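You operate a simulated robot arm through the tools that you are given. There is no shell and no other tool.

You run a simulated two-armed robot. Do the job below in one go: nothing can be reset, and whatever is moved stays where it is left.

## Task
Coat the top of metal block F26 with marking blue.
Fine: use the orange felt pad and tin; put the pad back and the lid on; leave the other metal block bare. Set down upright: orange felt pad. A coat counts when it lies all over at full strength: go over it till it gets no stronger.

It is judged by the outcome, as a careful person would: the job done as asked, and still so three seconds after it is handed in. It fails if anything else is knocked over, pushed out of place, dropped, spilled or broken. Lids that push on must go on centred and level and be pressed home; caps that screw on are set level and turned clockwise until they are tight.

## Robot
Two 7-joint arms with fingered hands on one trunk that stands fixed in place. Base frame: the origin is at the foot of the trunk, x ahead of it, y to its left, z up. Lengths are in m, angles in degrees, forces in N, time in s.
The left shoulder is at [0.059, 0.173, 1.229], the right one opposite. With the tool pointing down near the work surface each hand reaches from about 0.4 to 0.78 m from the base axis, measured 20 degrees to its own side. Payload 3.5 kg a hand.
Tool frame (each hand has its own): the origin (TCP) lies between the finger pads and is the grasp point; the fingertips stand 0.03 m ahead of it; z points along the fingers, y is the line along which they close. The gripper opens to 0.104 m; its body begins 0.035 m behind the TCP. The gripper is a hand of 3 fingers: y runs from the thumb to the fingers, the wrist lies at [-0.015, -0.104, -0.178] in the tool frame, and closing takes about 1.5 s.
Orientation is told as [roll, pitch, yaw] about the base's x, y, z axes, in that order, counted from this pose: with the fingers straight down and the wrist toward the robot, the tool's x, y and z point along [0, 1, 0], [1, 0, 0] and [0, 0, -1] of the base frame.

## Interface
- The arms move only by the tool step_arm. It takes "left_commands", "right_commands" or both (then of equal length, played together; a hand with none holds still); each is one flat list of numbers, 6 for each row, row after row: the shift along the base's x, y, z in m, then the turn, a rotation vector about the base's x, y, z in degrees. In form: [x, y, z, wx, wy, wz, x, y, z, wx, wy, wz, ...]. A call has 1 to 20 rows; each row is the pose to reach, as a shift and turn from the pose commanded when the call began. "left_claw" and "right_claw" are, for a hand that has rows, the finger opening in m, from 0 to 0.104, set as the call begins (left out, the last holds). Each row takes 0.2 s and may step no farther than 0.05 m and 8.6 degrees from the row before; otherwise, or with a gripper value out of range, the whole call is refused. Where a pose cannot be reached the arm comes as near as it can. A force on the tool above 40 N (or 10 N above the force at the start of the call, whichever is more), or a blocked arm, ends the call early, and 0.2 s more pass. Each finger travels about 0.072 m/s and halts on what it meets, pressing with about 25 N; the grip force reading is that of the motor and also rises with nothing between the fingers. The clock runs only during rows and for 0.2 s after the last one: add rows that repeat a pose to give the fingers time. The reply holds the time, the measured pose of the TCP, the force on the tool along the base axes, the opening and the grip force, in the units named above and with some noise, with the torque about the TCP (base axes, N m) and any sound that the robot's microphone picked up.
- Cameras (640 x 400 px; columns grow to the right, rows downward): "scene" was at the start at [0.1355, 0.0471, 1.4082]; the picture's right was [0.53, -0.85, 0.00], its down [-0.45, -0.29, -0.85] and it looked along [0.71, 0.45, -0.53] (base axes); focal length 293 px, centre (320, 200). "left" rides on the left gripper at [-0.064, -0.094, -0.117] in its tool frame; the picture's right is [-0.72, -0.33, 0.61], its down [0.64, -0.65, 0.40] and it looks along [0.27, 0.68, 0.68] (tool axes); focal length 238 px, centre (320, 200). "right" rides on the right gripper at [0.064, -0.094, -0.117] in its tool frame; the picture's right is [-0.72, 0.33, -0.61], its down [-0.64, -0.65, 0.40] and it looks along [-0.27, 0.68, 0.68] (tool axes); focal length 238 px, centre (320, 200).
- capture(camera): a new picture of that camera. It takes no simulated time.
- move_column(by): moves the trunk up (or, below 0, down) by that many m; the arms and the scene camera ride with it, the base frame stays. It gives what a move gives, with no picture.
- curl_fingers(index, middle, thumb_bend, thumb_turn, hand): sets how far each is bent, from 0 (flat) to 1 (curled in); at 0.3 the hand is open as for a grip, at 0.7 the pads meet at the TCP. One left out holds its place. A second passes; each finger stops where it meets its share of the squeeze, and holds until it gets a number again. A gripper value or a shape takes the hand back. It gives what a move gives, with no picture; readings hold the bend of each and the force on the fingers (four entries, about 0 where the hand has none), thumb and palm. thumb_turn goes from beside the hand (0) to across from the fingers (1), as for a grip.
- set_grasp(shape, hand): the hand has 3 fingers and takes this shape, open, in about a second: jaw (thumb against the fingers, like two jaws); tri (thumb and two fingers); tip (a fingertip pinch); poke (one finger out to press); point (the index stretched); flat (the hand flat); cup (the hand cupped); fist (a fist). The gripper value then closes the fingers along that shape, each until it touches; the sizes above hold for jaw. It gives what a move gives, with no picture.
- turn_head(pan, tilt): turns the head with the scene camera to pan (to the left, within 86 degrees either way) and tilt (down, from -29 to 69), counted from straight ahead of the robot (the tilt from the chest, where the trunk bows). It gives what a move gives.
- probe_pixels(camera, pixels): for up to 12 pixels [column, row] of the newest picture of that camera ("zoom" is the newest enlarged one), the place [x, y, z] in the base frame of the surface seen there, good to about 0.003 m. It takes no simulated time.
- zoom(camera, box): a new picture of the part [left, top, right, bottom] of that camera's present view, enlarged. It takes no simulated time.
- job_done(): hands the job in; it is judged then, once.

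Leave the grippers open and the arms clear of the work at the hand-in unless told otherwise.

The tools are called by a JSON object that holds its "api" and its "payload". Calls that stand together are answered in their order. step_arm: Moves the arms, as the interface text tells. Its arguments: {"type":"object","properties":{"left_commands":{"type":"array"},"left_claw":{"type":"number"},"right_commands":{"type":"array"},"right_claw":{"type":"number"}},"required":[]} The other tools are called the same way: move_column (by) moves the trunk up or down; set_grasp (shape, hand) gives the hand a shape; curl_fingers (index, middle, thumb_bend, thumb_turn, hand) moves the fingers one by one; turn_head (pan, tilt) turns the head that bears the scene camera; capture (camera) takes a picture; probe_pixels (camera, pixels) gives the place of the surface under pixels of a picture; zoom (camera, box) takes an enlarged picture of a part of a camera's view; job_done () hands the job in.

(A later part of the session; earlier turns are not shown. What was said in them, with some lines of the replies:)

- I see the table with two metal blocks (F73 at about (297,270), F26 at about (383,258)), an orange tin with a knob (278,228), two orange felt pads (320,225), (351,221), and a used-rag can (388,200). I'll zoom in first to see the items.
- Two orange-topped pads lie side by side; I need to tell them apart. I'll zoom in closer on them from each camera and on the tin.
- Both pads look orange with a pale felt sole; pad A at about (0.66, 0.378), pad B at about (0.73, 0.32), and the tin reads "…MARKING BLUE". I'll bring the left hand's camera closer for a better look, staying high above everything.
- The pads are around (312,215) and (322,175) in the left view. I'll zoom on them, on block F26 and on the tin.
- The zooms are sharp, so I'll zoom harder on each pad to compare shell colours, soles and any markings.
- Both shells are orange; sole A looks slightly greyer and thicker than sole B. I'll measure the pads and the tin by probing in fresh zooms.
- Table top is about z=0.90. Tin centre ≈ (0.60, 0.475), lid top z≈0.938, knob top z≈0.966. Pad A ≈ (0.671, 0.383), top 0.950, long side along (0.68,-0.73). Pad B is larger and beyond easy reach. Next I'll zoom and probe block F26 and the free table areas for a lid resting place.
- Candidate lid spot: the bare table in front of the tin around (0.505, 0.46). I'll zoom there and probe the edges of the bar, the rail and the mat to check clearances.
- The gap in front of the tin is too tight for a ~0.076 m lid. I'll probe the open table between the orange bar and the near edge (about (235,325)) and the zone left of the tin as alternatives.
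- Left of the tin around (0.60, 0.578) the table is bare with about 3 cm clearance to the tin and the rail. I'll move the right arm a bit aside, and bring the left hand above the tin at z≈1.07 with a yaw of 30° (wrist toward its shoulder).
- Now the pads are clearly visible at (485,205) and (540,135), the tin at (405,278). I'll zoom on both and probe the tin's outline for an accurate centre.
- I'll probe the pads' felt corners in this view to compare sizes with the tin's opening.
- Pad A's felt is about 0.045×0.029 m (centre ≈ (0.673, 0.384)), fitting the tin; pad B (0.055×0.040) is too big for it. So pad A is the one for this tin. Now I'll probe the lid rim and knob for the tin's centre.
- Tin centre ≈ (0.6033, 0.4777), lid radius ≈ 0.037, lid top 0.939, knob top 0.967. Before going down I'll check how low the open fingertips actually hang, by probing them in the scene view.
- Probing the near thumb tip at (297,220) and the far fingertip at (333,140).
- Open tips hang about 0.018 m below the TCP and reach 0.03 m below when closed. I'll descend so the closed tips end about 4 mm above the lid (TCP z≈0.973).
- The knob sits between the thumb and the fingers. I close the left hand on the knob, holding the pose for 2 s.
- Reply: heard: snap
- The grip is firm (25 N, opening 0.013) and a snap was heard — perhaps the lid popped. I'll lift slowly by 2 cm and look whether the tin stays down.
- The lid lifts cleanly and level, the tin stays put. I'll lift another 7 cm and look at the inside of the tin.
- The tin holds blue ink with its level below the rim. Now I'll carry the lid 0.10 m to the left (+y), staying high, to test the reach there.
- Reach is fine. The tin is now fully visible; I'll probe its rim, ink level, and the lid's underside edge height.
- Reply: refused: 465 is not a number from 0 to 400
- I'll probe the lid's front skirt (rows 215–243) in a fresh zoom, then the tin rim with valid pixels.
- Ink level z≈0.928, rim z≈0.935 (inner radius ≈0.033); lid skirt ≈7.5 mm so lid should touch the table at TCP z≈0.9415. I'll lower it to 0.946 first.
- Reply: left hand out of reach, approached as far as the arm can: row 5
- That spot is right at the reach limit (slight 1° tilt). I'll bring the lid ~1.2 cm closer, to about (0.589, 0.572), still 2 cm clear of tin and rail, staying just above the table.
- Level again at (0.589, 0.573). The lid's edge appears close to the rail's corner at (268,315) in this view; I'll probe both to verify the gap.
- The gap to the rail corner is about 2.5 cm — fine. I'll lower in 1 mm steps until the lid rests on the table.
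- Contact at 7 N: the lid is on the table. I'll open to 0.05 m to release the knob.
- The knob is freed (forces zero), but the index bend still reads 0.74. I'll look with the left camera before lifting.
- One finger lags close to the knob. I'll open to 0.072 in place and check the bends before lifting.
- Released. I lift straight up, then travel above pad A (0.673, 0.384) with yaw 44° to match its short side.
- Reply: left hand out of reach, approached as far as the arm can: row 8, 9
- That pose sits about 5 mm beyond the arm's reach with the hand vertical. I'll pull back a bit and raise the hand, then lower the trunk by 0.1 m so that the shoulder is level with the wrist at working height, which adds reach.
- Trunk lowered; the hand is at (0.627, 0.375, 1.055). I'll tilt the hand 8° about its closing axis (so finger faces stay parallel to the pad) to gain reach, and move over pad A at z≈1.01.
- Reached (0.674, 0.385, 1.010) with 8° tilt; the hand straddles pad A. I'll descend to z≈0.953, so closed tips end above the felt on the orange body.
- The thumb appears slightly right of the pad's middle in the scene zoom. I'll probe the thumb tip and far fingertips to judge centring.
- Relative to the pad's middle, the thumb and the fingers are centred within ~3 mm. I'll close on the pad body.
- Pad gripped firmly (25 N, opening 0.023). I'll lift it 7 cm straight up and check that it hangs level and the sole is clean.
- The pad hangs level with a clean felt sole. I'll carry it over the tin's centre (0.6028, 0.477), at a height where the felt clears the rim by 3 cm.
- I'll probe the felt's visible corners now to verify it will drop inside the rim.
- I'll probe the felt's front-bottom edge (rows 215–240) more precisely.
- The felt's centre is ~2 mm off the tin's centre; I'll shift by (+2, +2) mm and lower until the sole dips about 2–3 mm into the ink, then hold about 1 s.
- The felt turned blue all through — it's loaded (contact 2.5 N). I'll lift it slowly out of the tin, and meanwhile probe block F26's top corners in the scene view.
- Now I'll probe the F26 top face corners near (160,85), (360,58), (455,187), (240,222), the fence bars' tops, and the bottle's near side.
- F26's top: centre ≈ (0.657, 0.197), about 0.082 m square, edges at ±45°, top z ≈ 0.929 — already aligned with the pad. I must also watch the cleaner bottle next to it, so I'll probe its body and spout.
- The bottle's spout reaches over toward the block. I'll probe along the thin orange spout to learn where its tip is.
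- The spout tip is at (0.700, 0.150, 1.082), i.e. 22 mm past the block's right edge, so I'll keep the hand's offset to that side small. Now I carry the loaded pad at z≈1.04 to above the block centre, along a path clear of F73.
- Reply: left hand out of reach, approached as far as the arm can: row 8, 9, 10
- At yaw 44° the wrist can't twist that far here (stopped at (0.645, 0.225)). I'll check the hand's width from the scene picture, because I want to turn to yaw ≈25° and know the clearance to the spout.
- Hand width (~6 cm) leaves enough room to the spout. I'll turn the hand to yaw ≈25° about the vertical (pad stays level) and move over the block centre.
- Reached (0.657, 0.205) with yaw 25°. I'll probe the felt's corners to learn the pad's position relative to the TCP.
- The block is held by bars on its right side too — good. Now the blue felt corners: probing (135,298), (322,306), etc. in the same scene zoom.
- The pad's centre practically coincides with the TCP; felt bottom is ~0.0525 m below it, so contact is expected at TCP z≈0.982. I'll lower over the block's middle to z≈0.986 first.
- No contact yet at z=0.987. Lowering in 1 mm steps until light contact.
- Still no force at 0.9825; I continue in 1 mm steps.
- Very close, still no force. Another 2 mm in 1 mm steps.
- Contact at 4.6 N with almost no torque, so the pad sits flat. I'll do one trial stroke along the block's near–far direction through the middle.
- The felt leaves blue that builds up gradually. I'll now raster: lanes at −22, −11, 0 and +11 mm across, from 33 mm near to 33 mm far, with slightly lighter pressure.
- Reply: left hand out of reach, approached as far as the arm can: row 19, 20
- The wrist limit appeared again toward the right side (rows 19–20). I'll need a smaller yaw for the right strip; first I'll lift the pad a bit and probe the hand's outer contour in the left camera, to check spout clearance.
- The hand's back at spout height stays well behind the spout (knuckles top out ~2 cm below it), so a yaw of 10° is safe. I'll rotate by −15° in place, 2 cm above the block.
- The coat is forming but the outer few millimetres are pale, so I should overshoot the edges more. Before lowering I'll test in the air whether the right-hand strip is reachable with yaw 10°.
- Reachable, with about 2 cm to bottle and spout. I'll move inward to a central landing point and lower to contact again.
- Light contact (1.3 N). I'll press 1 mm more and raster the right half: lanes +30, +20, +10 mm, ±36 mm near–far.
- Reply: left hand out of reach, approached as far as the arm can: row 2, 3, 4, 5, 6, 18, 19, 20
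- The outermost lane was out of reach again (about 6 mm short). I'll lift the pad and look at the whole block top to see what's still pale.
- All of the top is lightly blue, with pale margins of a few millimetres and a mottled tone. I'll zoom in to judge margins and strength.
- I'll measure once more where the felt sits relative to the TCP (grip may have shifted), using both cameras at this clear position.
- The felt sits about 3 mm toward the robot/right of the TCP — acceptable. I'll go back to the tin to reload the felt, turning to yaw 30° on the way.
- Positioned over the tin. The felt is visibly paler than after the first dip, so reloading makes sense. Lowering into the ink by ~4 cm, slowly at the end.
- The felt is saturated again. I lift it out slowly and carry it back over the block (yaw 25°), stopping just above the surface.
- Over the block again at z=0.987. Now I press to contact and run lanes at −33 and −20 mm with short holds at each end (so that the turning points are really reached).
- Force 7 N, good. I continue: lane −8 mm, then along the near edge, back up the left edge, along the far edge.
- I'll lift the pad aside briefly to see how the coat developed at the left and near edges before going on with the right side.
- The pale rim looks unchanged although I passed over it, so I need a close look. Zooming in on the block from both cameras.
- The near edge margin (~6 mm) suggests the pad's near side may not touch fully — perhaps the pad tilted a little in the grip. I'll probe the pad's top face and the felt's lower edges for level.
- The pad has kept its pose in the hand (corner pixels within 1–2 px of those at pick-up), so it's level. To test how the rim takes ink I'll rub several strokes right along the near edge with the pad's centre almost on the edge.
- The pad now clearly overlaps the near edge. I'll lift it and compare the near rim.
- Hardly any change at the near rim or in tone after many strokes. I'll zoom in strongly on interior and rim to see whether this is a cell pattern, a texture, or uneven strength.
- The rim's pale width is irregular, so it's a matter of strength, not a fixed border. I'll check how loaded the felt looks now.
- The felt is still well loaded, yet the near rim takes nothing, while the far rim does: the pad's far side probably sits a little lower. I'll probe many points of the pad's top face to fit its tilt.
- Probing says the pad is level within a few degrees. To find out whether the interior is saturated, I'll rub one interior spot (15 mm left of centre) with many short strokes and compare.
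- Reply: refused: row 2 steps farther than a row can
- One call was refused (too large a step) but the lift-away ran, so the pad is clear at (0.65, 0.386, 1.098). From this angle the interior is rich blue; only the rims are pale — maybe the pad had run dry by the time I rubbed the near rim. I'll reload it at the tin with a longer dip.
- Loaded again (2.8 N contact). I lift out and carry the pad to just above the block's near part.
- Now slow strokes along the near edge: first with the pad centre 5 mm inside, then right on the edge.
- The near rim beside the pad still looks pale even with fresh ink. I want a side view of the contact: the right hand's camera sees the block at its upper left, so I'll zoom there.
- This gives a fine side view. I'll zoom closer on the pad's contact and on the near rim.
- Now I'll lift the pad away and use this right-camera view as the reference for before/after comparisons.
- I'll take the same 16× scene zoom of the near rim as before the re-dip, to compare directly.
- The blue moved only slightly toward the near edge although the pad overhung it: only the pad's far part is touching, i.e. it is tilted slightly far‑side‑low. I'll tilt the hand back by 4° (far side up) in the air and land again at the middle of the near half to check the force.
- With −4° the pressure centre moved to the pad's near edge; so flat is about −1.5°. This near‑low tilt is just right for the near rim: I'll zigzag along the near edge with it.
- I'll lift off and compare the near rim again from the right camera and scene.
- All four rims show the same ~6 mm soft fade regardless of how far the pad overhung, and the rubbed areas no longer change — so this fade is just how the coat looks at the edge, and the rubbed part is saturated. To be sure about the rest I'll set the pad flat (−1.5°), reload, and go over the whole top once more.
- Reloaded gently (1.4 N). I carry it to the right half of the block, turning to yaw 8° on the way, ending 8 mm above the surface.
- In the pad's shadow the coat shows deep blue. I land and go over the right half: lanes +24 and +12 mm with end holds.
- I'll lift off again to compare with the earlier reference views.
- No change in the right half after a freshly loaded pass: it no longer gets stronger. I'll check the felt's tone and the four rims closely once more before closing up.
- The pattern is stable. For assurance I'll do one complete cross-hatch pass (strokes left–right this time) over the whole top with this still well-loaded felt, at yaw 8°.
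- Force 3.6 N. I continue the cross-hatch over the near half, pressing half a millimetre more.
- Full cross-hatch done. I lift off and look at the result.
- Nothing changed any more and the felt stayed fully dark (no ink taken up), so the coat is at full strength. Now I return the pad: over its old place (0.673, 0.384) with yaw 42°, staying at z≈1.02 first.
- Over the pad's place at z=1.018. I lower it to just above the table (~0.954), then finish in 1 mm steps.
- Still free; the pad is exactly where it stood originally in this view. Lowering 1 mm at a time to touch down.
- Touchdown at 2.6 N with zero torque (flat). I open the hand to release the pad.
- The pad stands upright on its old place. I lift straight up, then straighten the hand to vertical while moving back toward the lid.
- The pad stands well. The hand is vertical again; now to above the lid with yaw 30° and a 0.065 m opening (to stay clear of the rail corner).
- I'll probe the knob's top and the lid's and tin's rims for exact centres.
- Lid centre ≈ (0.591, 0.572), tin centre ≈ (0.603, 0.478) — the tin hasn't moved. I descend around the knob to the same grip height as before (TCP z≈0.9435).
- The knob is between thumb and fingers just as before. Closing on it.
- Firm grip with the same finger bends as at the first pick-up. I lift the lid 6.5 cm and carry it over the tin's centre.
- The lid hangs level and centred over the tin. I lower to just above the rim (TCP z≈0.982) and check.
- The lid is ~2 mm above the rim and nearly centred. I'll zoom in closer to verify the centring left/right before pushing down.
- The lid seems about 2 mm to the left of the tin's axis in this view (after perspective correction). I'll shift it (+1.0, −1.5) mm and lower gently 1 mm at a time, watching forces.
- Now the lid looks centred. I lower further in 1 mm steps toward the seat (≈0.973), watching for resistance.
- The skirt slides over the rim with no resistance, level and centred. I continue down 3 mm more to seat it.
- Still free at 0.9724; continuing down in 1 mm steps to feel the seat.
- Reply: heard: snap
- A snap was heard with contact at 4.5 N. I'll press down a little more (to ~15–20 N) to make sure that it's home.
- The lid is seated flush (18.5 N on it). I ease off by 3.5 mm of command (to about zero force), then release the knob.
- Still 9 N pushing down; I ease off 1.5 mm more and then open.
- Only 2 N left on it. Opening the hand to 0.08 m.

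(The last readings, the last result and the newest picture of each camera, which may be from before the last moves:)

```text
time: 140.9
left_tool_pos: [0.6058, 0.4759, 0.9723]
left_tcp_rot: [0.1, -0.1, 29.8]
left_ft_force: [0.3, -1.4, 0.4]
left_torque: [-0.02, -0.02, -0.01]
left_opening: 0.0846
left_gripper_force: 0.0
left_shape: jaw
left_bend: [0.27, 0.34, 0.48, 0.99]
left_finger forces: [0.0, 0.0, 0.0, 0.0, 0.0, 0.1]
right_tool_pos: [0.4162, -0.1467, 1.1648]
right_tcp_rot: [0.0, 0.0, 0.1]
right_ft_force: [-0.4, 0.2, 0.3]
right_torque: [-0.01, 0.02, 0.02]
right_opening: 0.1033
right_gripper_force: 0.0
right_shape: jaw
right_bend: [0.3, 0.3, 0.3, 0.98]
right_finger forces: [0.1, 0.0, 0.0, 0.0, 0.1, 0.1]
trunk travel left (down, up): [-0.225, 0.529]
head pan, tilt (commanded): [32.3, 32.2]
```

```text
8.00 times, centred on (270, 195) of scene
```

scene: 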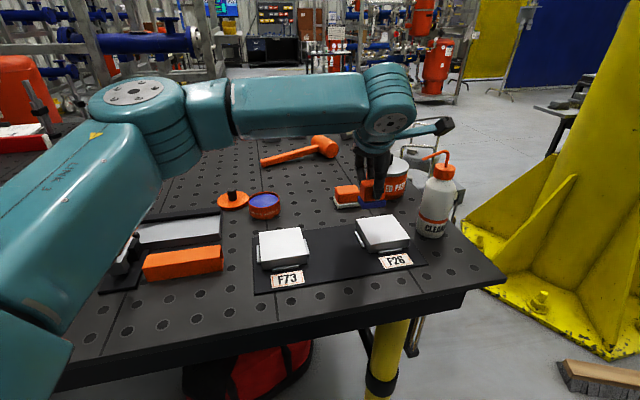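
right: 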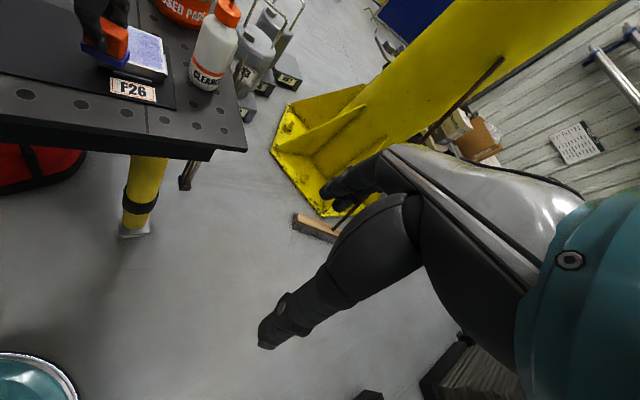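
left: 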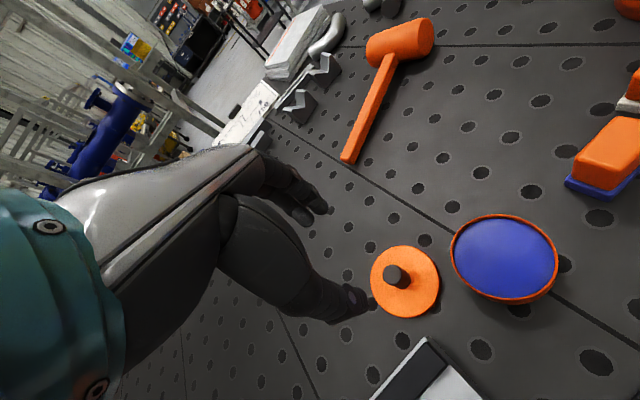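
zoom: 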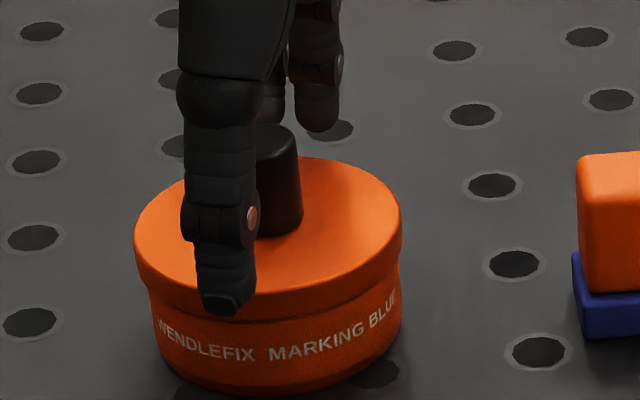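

Released. I lift straight up and check the lid's height and level by probing.

{"api": "step_arm", "payload": {"left_commands": [0, 0, 0.02, 0, 0, 0, 0, 0, 0.06, 0, 0, 0, 0, 0, 0.1, 0, 0, 0, -0.02, -0.01, 0.13, 0, 0, 0, -0.02, -0.01, 0.13, 0, 0, 0]}}

{"api": "zoom", "payload": {"camera": "scene", "box": [240, 175, 290, 220]}}

{"api": "probe_pixels", "payload": {"camera": "zoom", "pixels": [[160, 220], [480, 200], [250, 150], [400, 150], [250, 270], [400, 260], [320, 290], [200, 250], [440, 240], [330, 120], [330, 340], [330, 370]]}}

{"api": "capture", "payload": {"camera": "left"}}

```text
time: 142.1
left_tool_pos: [0.585, 0.4673, 1.1019]
left_tcp_rot: [0.0, 0.1, 29.8]
left_ft_force: [0.2, -0.3, 0.0]
left_torque: [-0.02, -0.05, 0.0]
left_opening: 0.0847
left_gripper_force: 0.0
left_shape: jaw
left_bend: [0.27, 0.34, 0.48, 0.99]
left_finger forces: [0.0, 0.0, 0.0, 0.0, 0.1, 0.0]
right_tool_pos: [0.4172, -0.1469, 1.1632]
right_tcp_rot: [0.0, 0.1, 0.0]
right_ft_force: [-0.2, 0.3, -0.1]
right_torque: [0.0, -0.01, -0.01]
right_opening: 0.1036
right_gripper_force: 0.0
right_shape: jaw
right_bend: [0.3, 0.3, 0.3, 0.98]
right_finger forces: [0.1, 0.0, 0.0, 0.0, 0.0, 0.0]
trunk travel left (down, up): [-0.225, 0.529]
head pan, tilt (commanded): [32.3, 32.2]
```

```text
8.89 times, centred on (265, 198) of scene
```

zoom: 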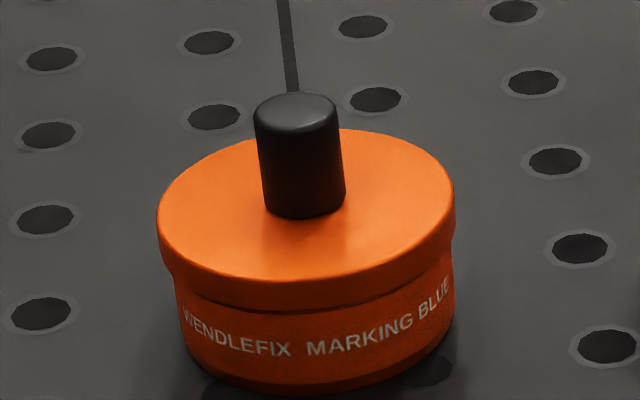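

```text
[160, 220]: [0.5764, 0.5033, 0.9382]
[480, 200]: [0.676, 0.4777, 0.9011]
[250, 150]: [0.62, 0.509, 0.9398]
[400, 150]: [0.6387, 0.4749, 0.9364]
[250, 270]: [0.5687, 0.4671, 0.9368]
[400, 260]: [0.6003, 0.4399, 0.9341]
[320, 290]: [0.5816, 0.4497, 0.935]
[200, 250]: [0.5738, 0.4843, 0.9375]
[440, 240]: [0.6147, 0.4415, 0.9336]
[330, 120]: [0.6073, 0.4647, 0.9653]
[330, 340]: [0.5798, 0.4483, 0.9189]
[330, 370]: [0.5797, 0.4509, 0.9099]
```

```text
taken
```

left: 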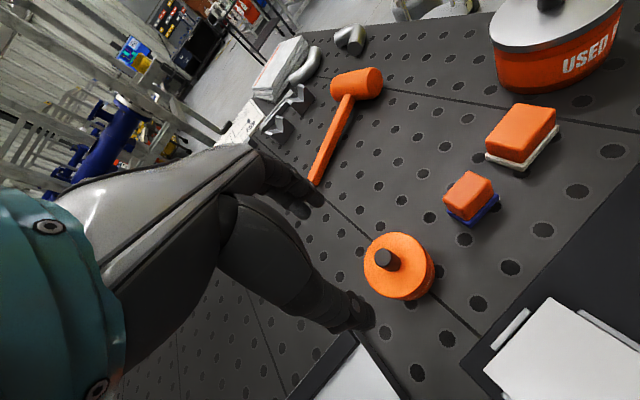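

Lid top ≈0.9375 and knob top ≈0.965, as at the start. I'll probe many more points around the lid's top to be sure that it's level.

{"api": "zoom", "payload": {"camera": "left", "box": [355, 220, 450, 310]}}

{"api": "probe_pixels", "payload": {"camera": "zoom", "pixels": [[110, 190], [125, 130], [170, 85], [240, 65], [320, 75], [380, 120], [400, 190], [390, 260], [330, 320], [250, 340], [180, 310], [130, 250]]}}

{"api": "probe_pixels", "payload": {"camera": "zoom", "pixels": [[130, 195], [145, 140], [190, 105], [250, 85], [315, 100], [360, 140], [375, 195], [365, 250], [320, 300], [255, 315], [195, 290], [150, 245]]}}

```text
4.44 times, centred on (402, 265) of left
```

zoom: 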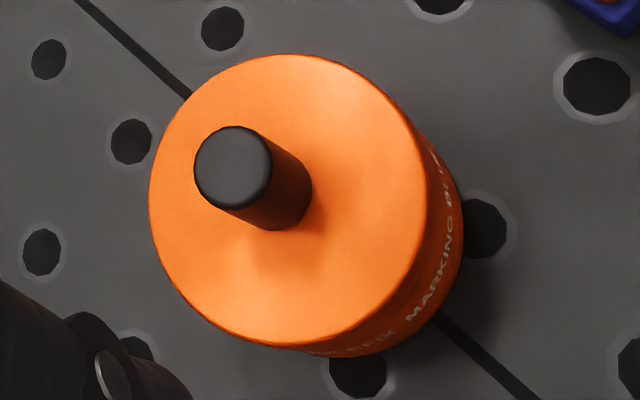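

```text
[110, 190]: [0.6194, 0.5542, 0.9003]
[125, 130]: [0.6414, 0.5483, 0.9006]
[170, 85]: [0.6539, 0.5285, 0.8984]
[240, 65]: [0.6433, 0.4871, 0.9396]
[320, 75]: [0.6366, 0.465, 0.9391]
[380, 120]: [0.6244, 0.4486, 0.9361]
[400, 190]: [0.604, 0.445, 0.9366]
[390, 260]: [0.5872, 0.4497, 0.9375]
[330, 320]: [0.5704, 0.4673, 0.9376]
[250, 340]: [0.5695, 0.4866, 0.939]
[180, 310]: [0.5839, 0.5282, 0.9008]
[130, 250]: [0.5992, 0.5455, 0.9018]
```

```text
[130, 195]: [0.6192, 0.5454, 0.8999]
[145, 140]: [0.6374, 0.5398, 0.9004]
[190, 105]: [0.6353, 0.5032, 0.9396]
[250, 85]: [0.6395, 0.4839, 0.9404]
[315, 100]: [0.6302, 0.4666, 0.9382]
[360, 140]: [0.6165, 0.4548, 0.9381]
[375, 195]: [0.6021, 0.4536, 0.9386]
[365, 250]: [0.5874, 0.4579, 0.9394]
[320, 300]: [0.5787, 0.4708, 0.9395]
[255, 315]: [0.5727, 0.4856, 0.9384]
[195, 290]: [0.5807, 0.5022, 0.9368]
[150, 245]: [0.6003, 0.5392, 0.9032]
```

The lid is level and centred. Now I'll move the left hand away from the tin and use its camera for a closer, glare-free look at the coated block.

{"api": "step_arm", "payload": {"left_commands": [-0.006, -0.03, 0.01, 0, 0, -6, -0.013, -0.06, 0.01, 0, 0, -12, -0.02, -0.09, 0.01, 0, 0, -18, -0.028, -0.125, 0.005, 0, 0, -24, -0.037, -0.156, 0, 0, 0, -30, -0.037, -0.156, 0, 0, 0, -30], "left_claw": 0.104}}

{"api": "capture", "payload": {"camera": "left"}}

{"api": "capture", "payload": {"camera": "scene"}}

```text
time: 143.5
left_tool_pos: [0.5466, 0.3109, 1.1022]
left_tcp_rot: [0.0, 0.0, -0.2]
left_ft_force: [0.8, -0.7, 0.3]
left_torque: [0.0, -0.04, 0.0]
left_opening: 0.1034
left_gripper_force: 0.1
left_shape: jaw
left_bend: [0.3, 0.3, 0.3, 0.98]
left_finger forces: [0.0, 0.0, 0.0, 0.0, 0.1, 0.0]
right_tool_pos: [0.4171, -0.1474, 1.1643]
right_tcp_rot: [0.1, 0.0, 0.0]
right_ft_force: [0.0, -0.3, -0.3]
right_torque: [0.0, 0.0, 0.02]
right_opening: 0.1039
right_gripper_force: 0.2
right_shape: jaw
right_bend: [0.3, 0.3, 0.3, 0.98]
right_finger forces: [0.1, 0.0, 0.0, 0.0, 0.0, 0.0]
trunk travel left (down, up): [-0.225, 0.529]
head pan, tilt (commanded): [32.3, 32.2]
```

```text
taken
```

left: 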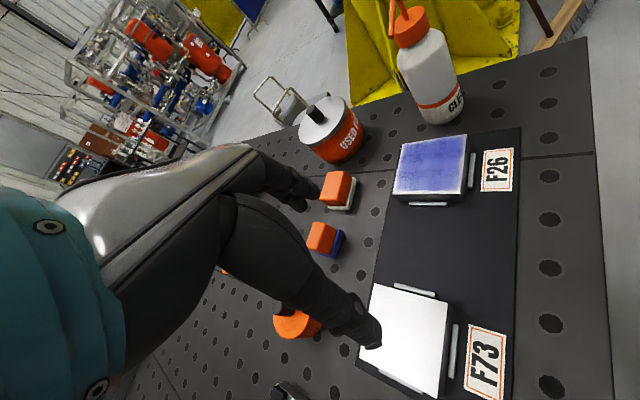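

```text
taken
```

scene: 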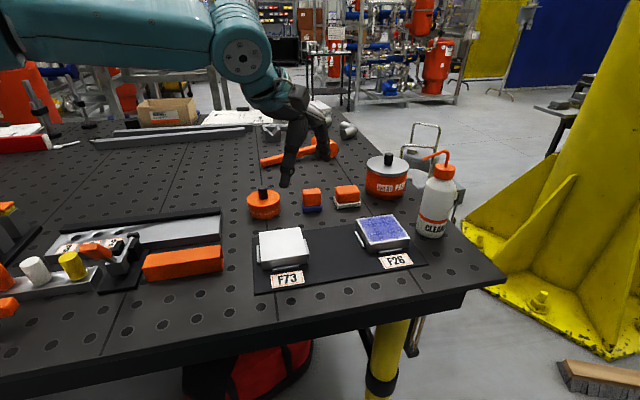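

F73 is bare, pad and tin in place. Zooming on the coated F26 top from this angle.

{"api": "zoom", "payload": {"camera": "left", "box": [385, 128, 480, 212]}}

{"api": "zoom", "payload": {"camera": "left", "box": [430, 130, 475, 205]}}

{"api": "zoom", "payload": {"camera": "scene", "box": [345, 205, 425, 265]}}

```text
4.76 times, centred on (432, 170) of left
```

zoom: 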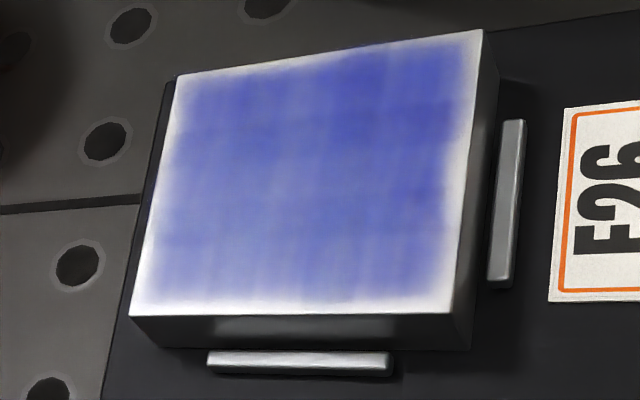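

```text
5.33 times, centred on (452, 168) of left
```

zoom: 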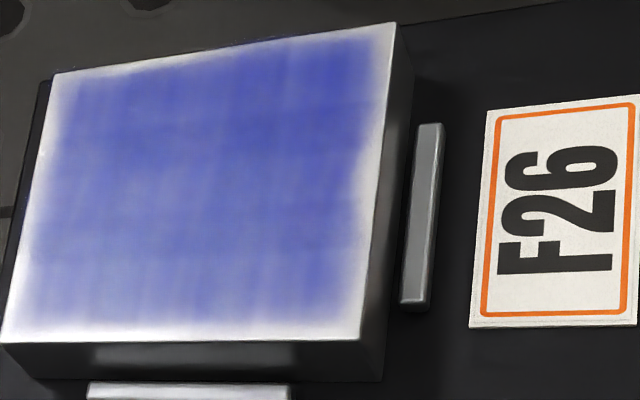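

```text
6.67 times, centred on (385, 235) of scene
```

zoom: 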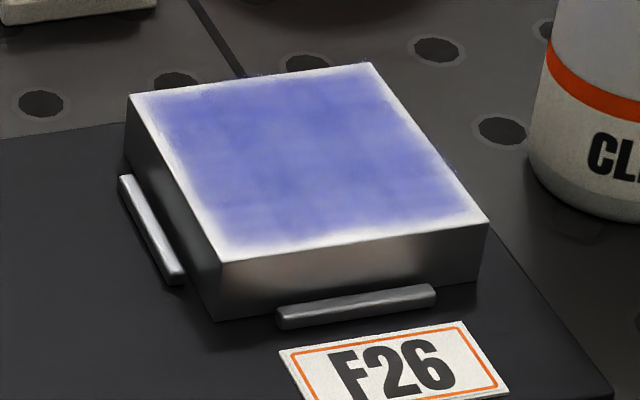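

The outermost band looks the same on all sides however often it was rubbed, and the remaining tone no longer changes — full strength. I'll raise the trunk back by 0.1 m (both hands go up), then retract the left arm clear of the work.

{"api": "move_column", "payload": {"by": 0.1}}

{"api": "step_arm", "payload": {"left_commands": [-0.03, 0.02, 0.01, 0, 0, 0, -0.06, 0.04, 0.02, 0, 0, 0, -0.09, 0.06, 0.03, 0, 0, 0, -0.12, 0.08, 0.04, 0, 0, 0, -0.15, 0.1, 0.05, 0, 0, 0, -0.165, 0.11, 0.05, 0, 0, 0, -0.165, 0.11, 0.05, 0, 0, 0], "left_claw": 0.104}}

{"api": "capture", "payload": {"camera": "scene"}}

{"api": "zoom", "payload": {"camera": "scene", "box": [240, 160, 480, 310]}}

{"api": "capture", "payload": {"camera": "left"}}

```text
time: 144.9
left_tool_pos: [0.549, 0.3107, 1.2017]
left_tcp_rot: [0.0, 0.1, -0.1]
left_ft_force: [0.0, 0.9, 0.2]
left_torque: [-0.01, 0.03, 0.01]
left_opening: 0.1037
left_gripper_force: 0.1
left_shape: jaw
left_bend: [0.3, 0.3, 0.3, 0.98]
left_finger forces: [0.1, 0.0, 0.0, 0.0, 0.0, 0.0]
right_tool_pos: [0.4169, -0.1467, 1.2636]
right_tcp_rot: [0.1, 0.0, 0.2]
right_ft_force: [0.4, 0.3, -0.3]
right_torque: [0.0, 0.05, 0.01]
right_opening: 0.1035
right_gripper_force: 0.0
right_shape: jaw
right_bend: [0.3, 0.3, 0.3, 0.98]
right_finger forces: [0.0, 0.1, 0.0, 0.0, 0.0, 0.0]
trunk travel left (down, up): [-0.325, 0.429]
head pan, tilt (commanded): [32.3, 32.2]
```

```text
time: 146.5
left_tool_pos: [0.3825, 0.4209, 1.2541]
left_tcp_rot: [0.0, -0.1, -0.2]
left_ft_force: [-0.2, -0.3, 0.8]
left_torque: [0.0, 0.03, 0.01]
left_opening: 0.1039
left_gripper_force: 0.0
left_shape: jaw
left_bend: [0.3, 0.3, 0.3, 0.98]
left_finger forces: [0.0, 0.1, 0.1, 0.0, 0.1, 0.0]
right_tool_pos: [0.4157, -0.1465, 1.265]
right_tcp_rot: [-0.1, 0.0, 0.1]
right_ft_force: [-0.9, 0.0, 0.8]
right_torque: [0.02, 0.04, 0.0]
right_opening: 0.1037
right_gripper_force: 0.1
right_shape: jaw
right_bend: [0.3, 0.3, 0.3, 0.98]
right_finger forces: [0.1, 0.0, 0.0, 0.0, 0.1, 0.0]
trunk travel left (down, up): [-0.325, 0.429]
head pan, tilt (commanded): [32.3, 32.2]
```

```text
taken
```

scene: 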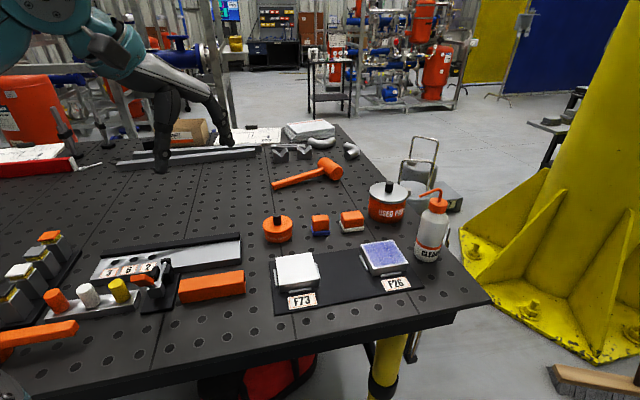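

```text
2.67 times, centred on (360, 235) of scene
```

zoom: 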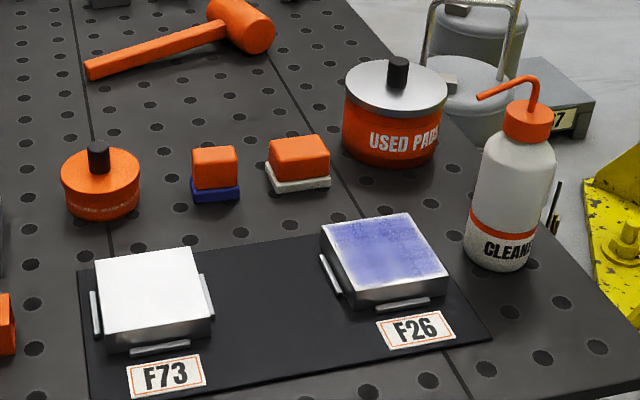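

```text
taken
```

left: 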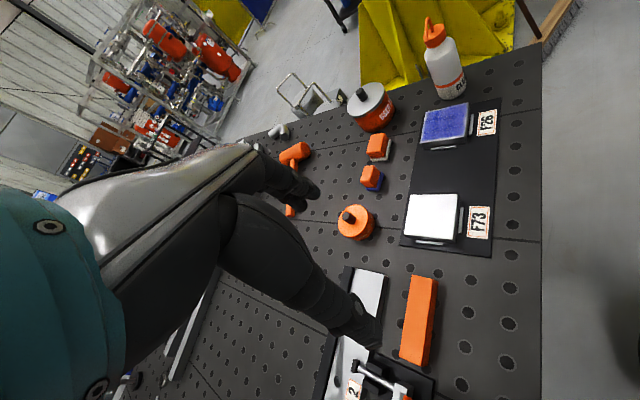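

The layout matches the start: tin closed, pad upright in its place, F73 bare, bottle and pad B untouched. One last close look at F26 and at the whole neighbourhood from this height.

{"api": "zoom", "payload": {"camera": "scene", "box": [350, 230, 420, 300]}}

{"api": "zoom", "payload": {"camera": "left", "box": [400, 90, 500, 160]}}

{"api": "zoom", "payload": {"camera": "right", "box": [0, 0, 260, 200]}}

```text
5.71 times, centred on (385, 265) of scene
```

zoom: 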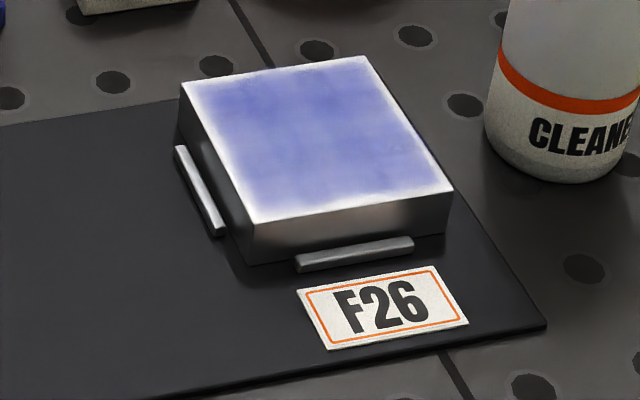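

```text
5.71 times, centred on (450, 125) of left
```

zoom: 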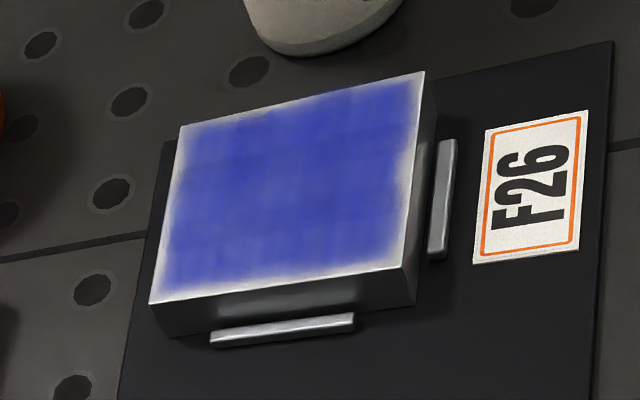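

```text
2.00 times, centred on (130, 100) of right
```

zoom: 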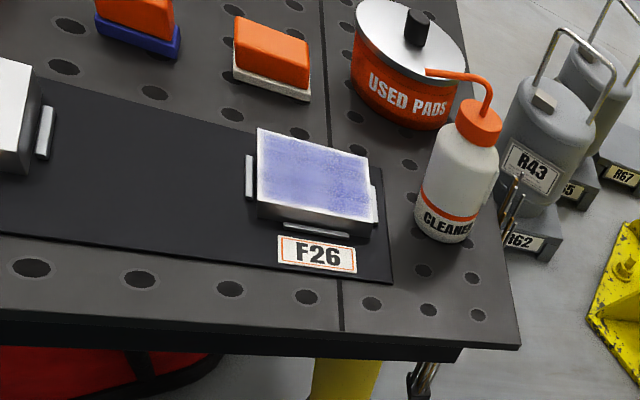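

Without glare the F26 top is an even, deep blue over its whole face. The lid is on, the pad is back upright, F73 is bare, both hands are open and clear. I hand in the job.

{"api": "job_done", "payload": {}}

```text
The job is handed in.
```

I've handed the job in: the top of block F26 is coated with marking blue, and going over it again made it no stronger. The one doubt is a paler edge, about 3–6 mm wide, all the way round.

- **Coat:** In a glare-free view the face is an even, deep blue. Rubbing directly along the near edge with a freshly inked pad changed nothing there, so I took the pale edge to be how the coat looks at the rim. I couldn't rule out that it is thinner there.
- **Pad:** Both pads on the table were orange. I used the smaller one beside the tin because it fits the opening and the larger one looked too big for it. It stands upright in its original place.
- **Tin:** The lid is back on, centred and level. It snapped shut and I then pressed it with about 18 N.
- **Everything else:** F73 is bare, and I saw nothing else moved or knocked over. Both hands are open and clear of the work.
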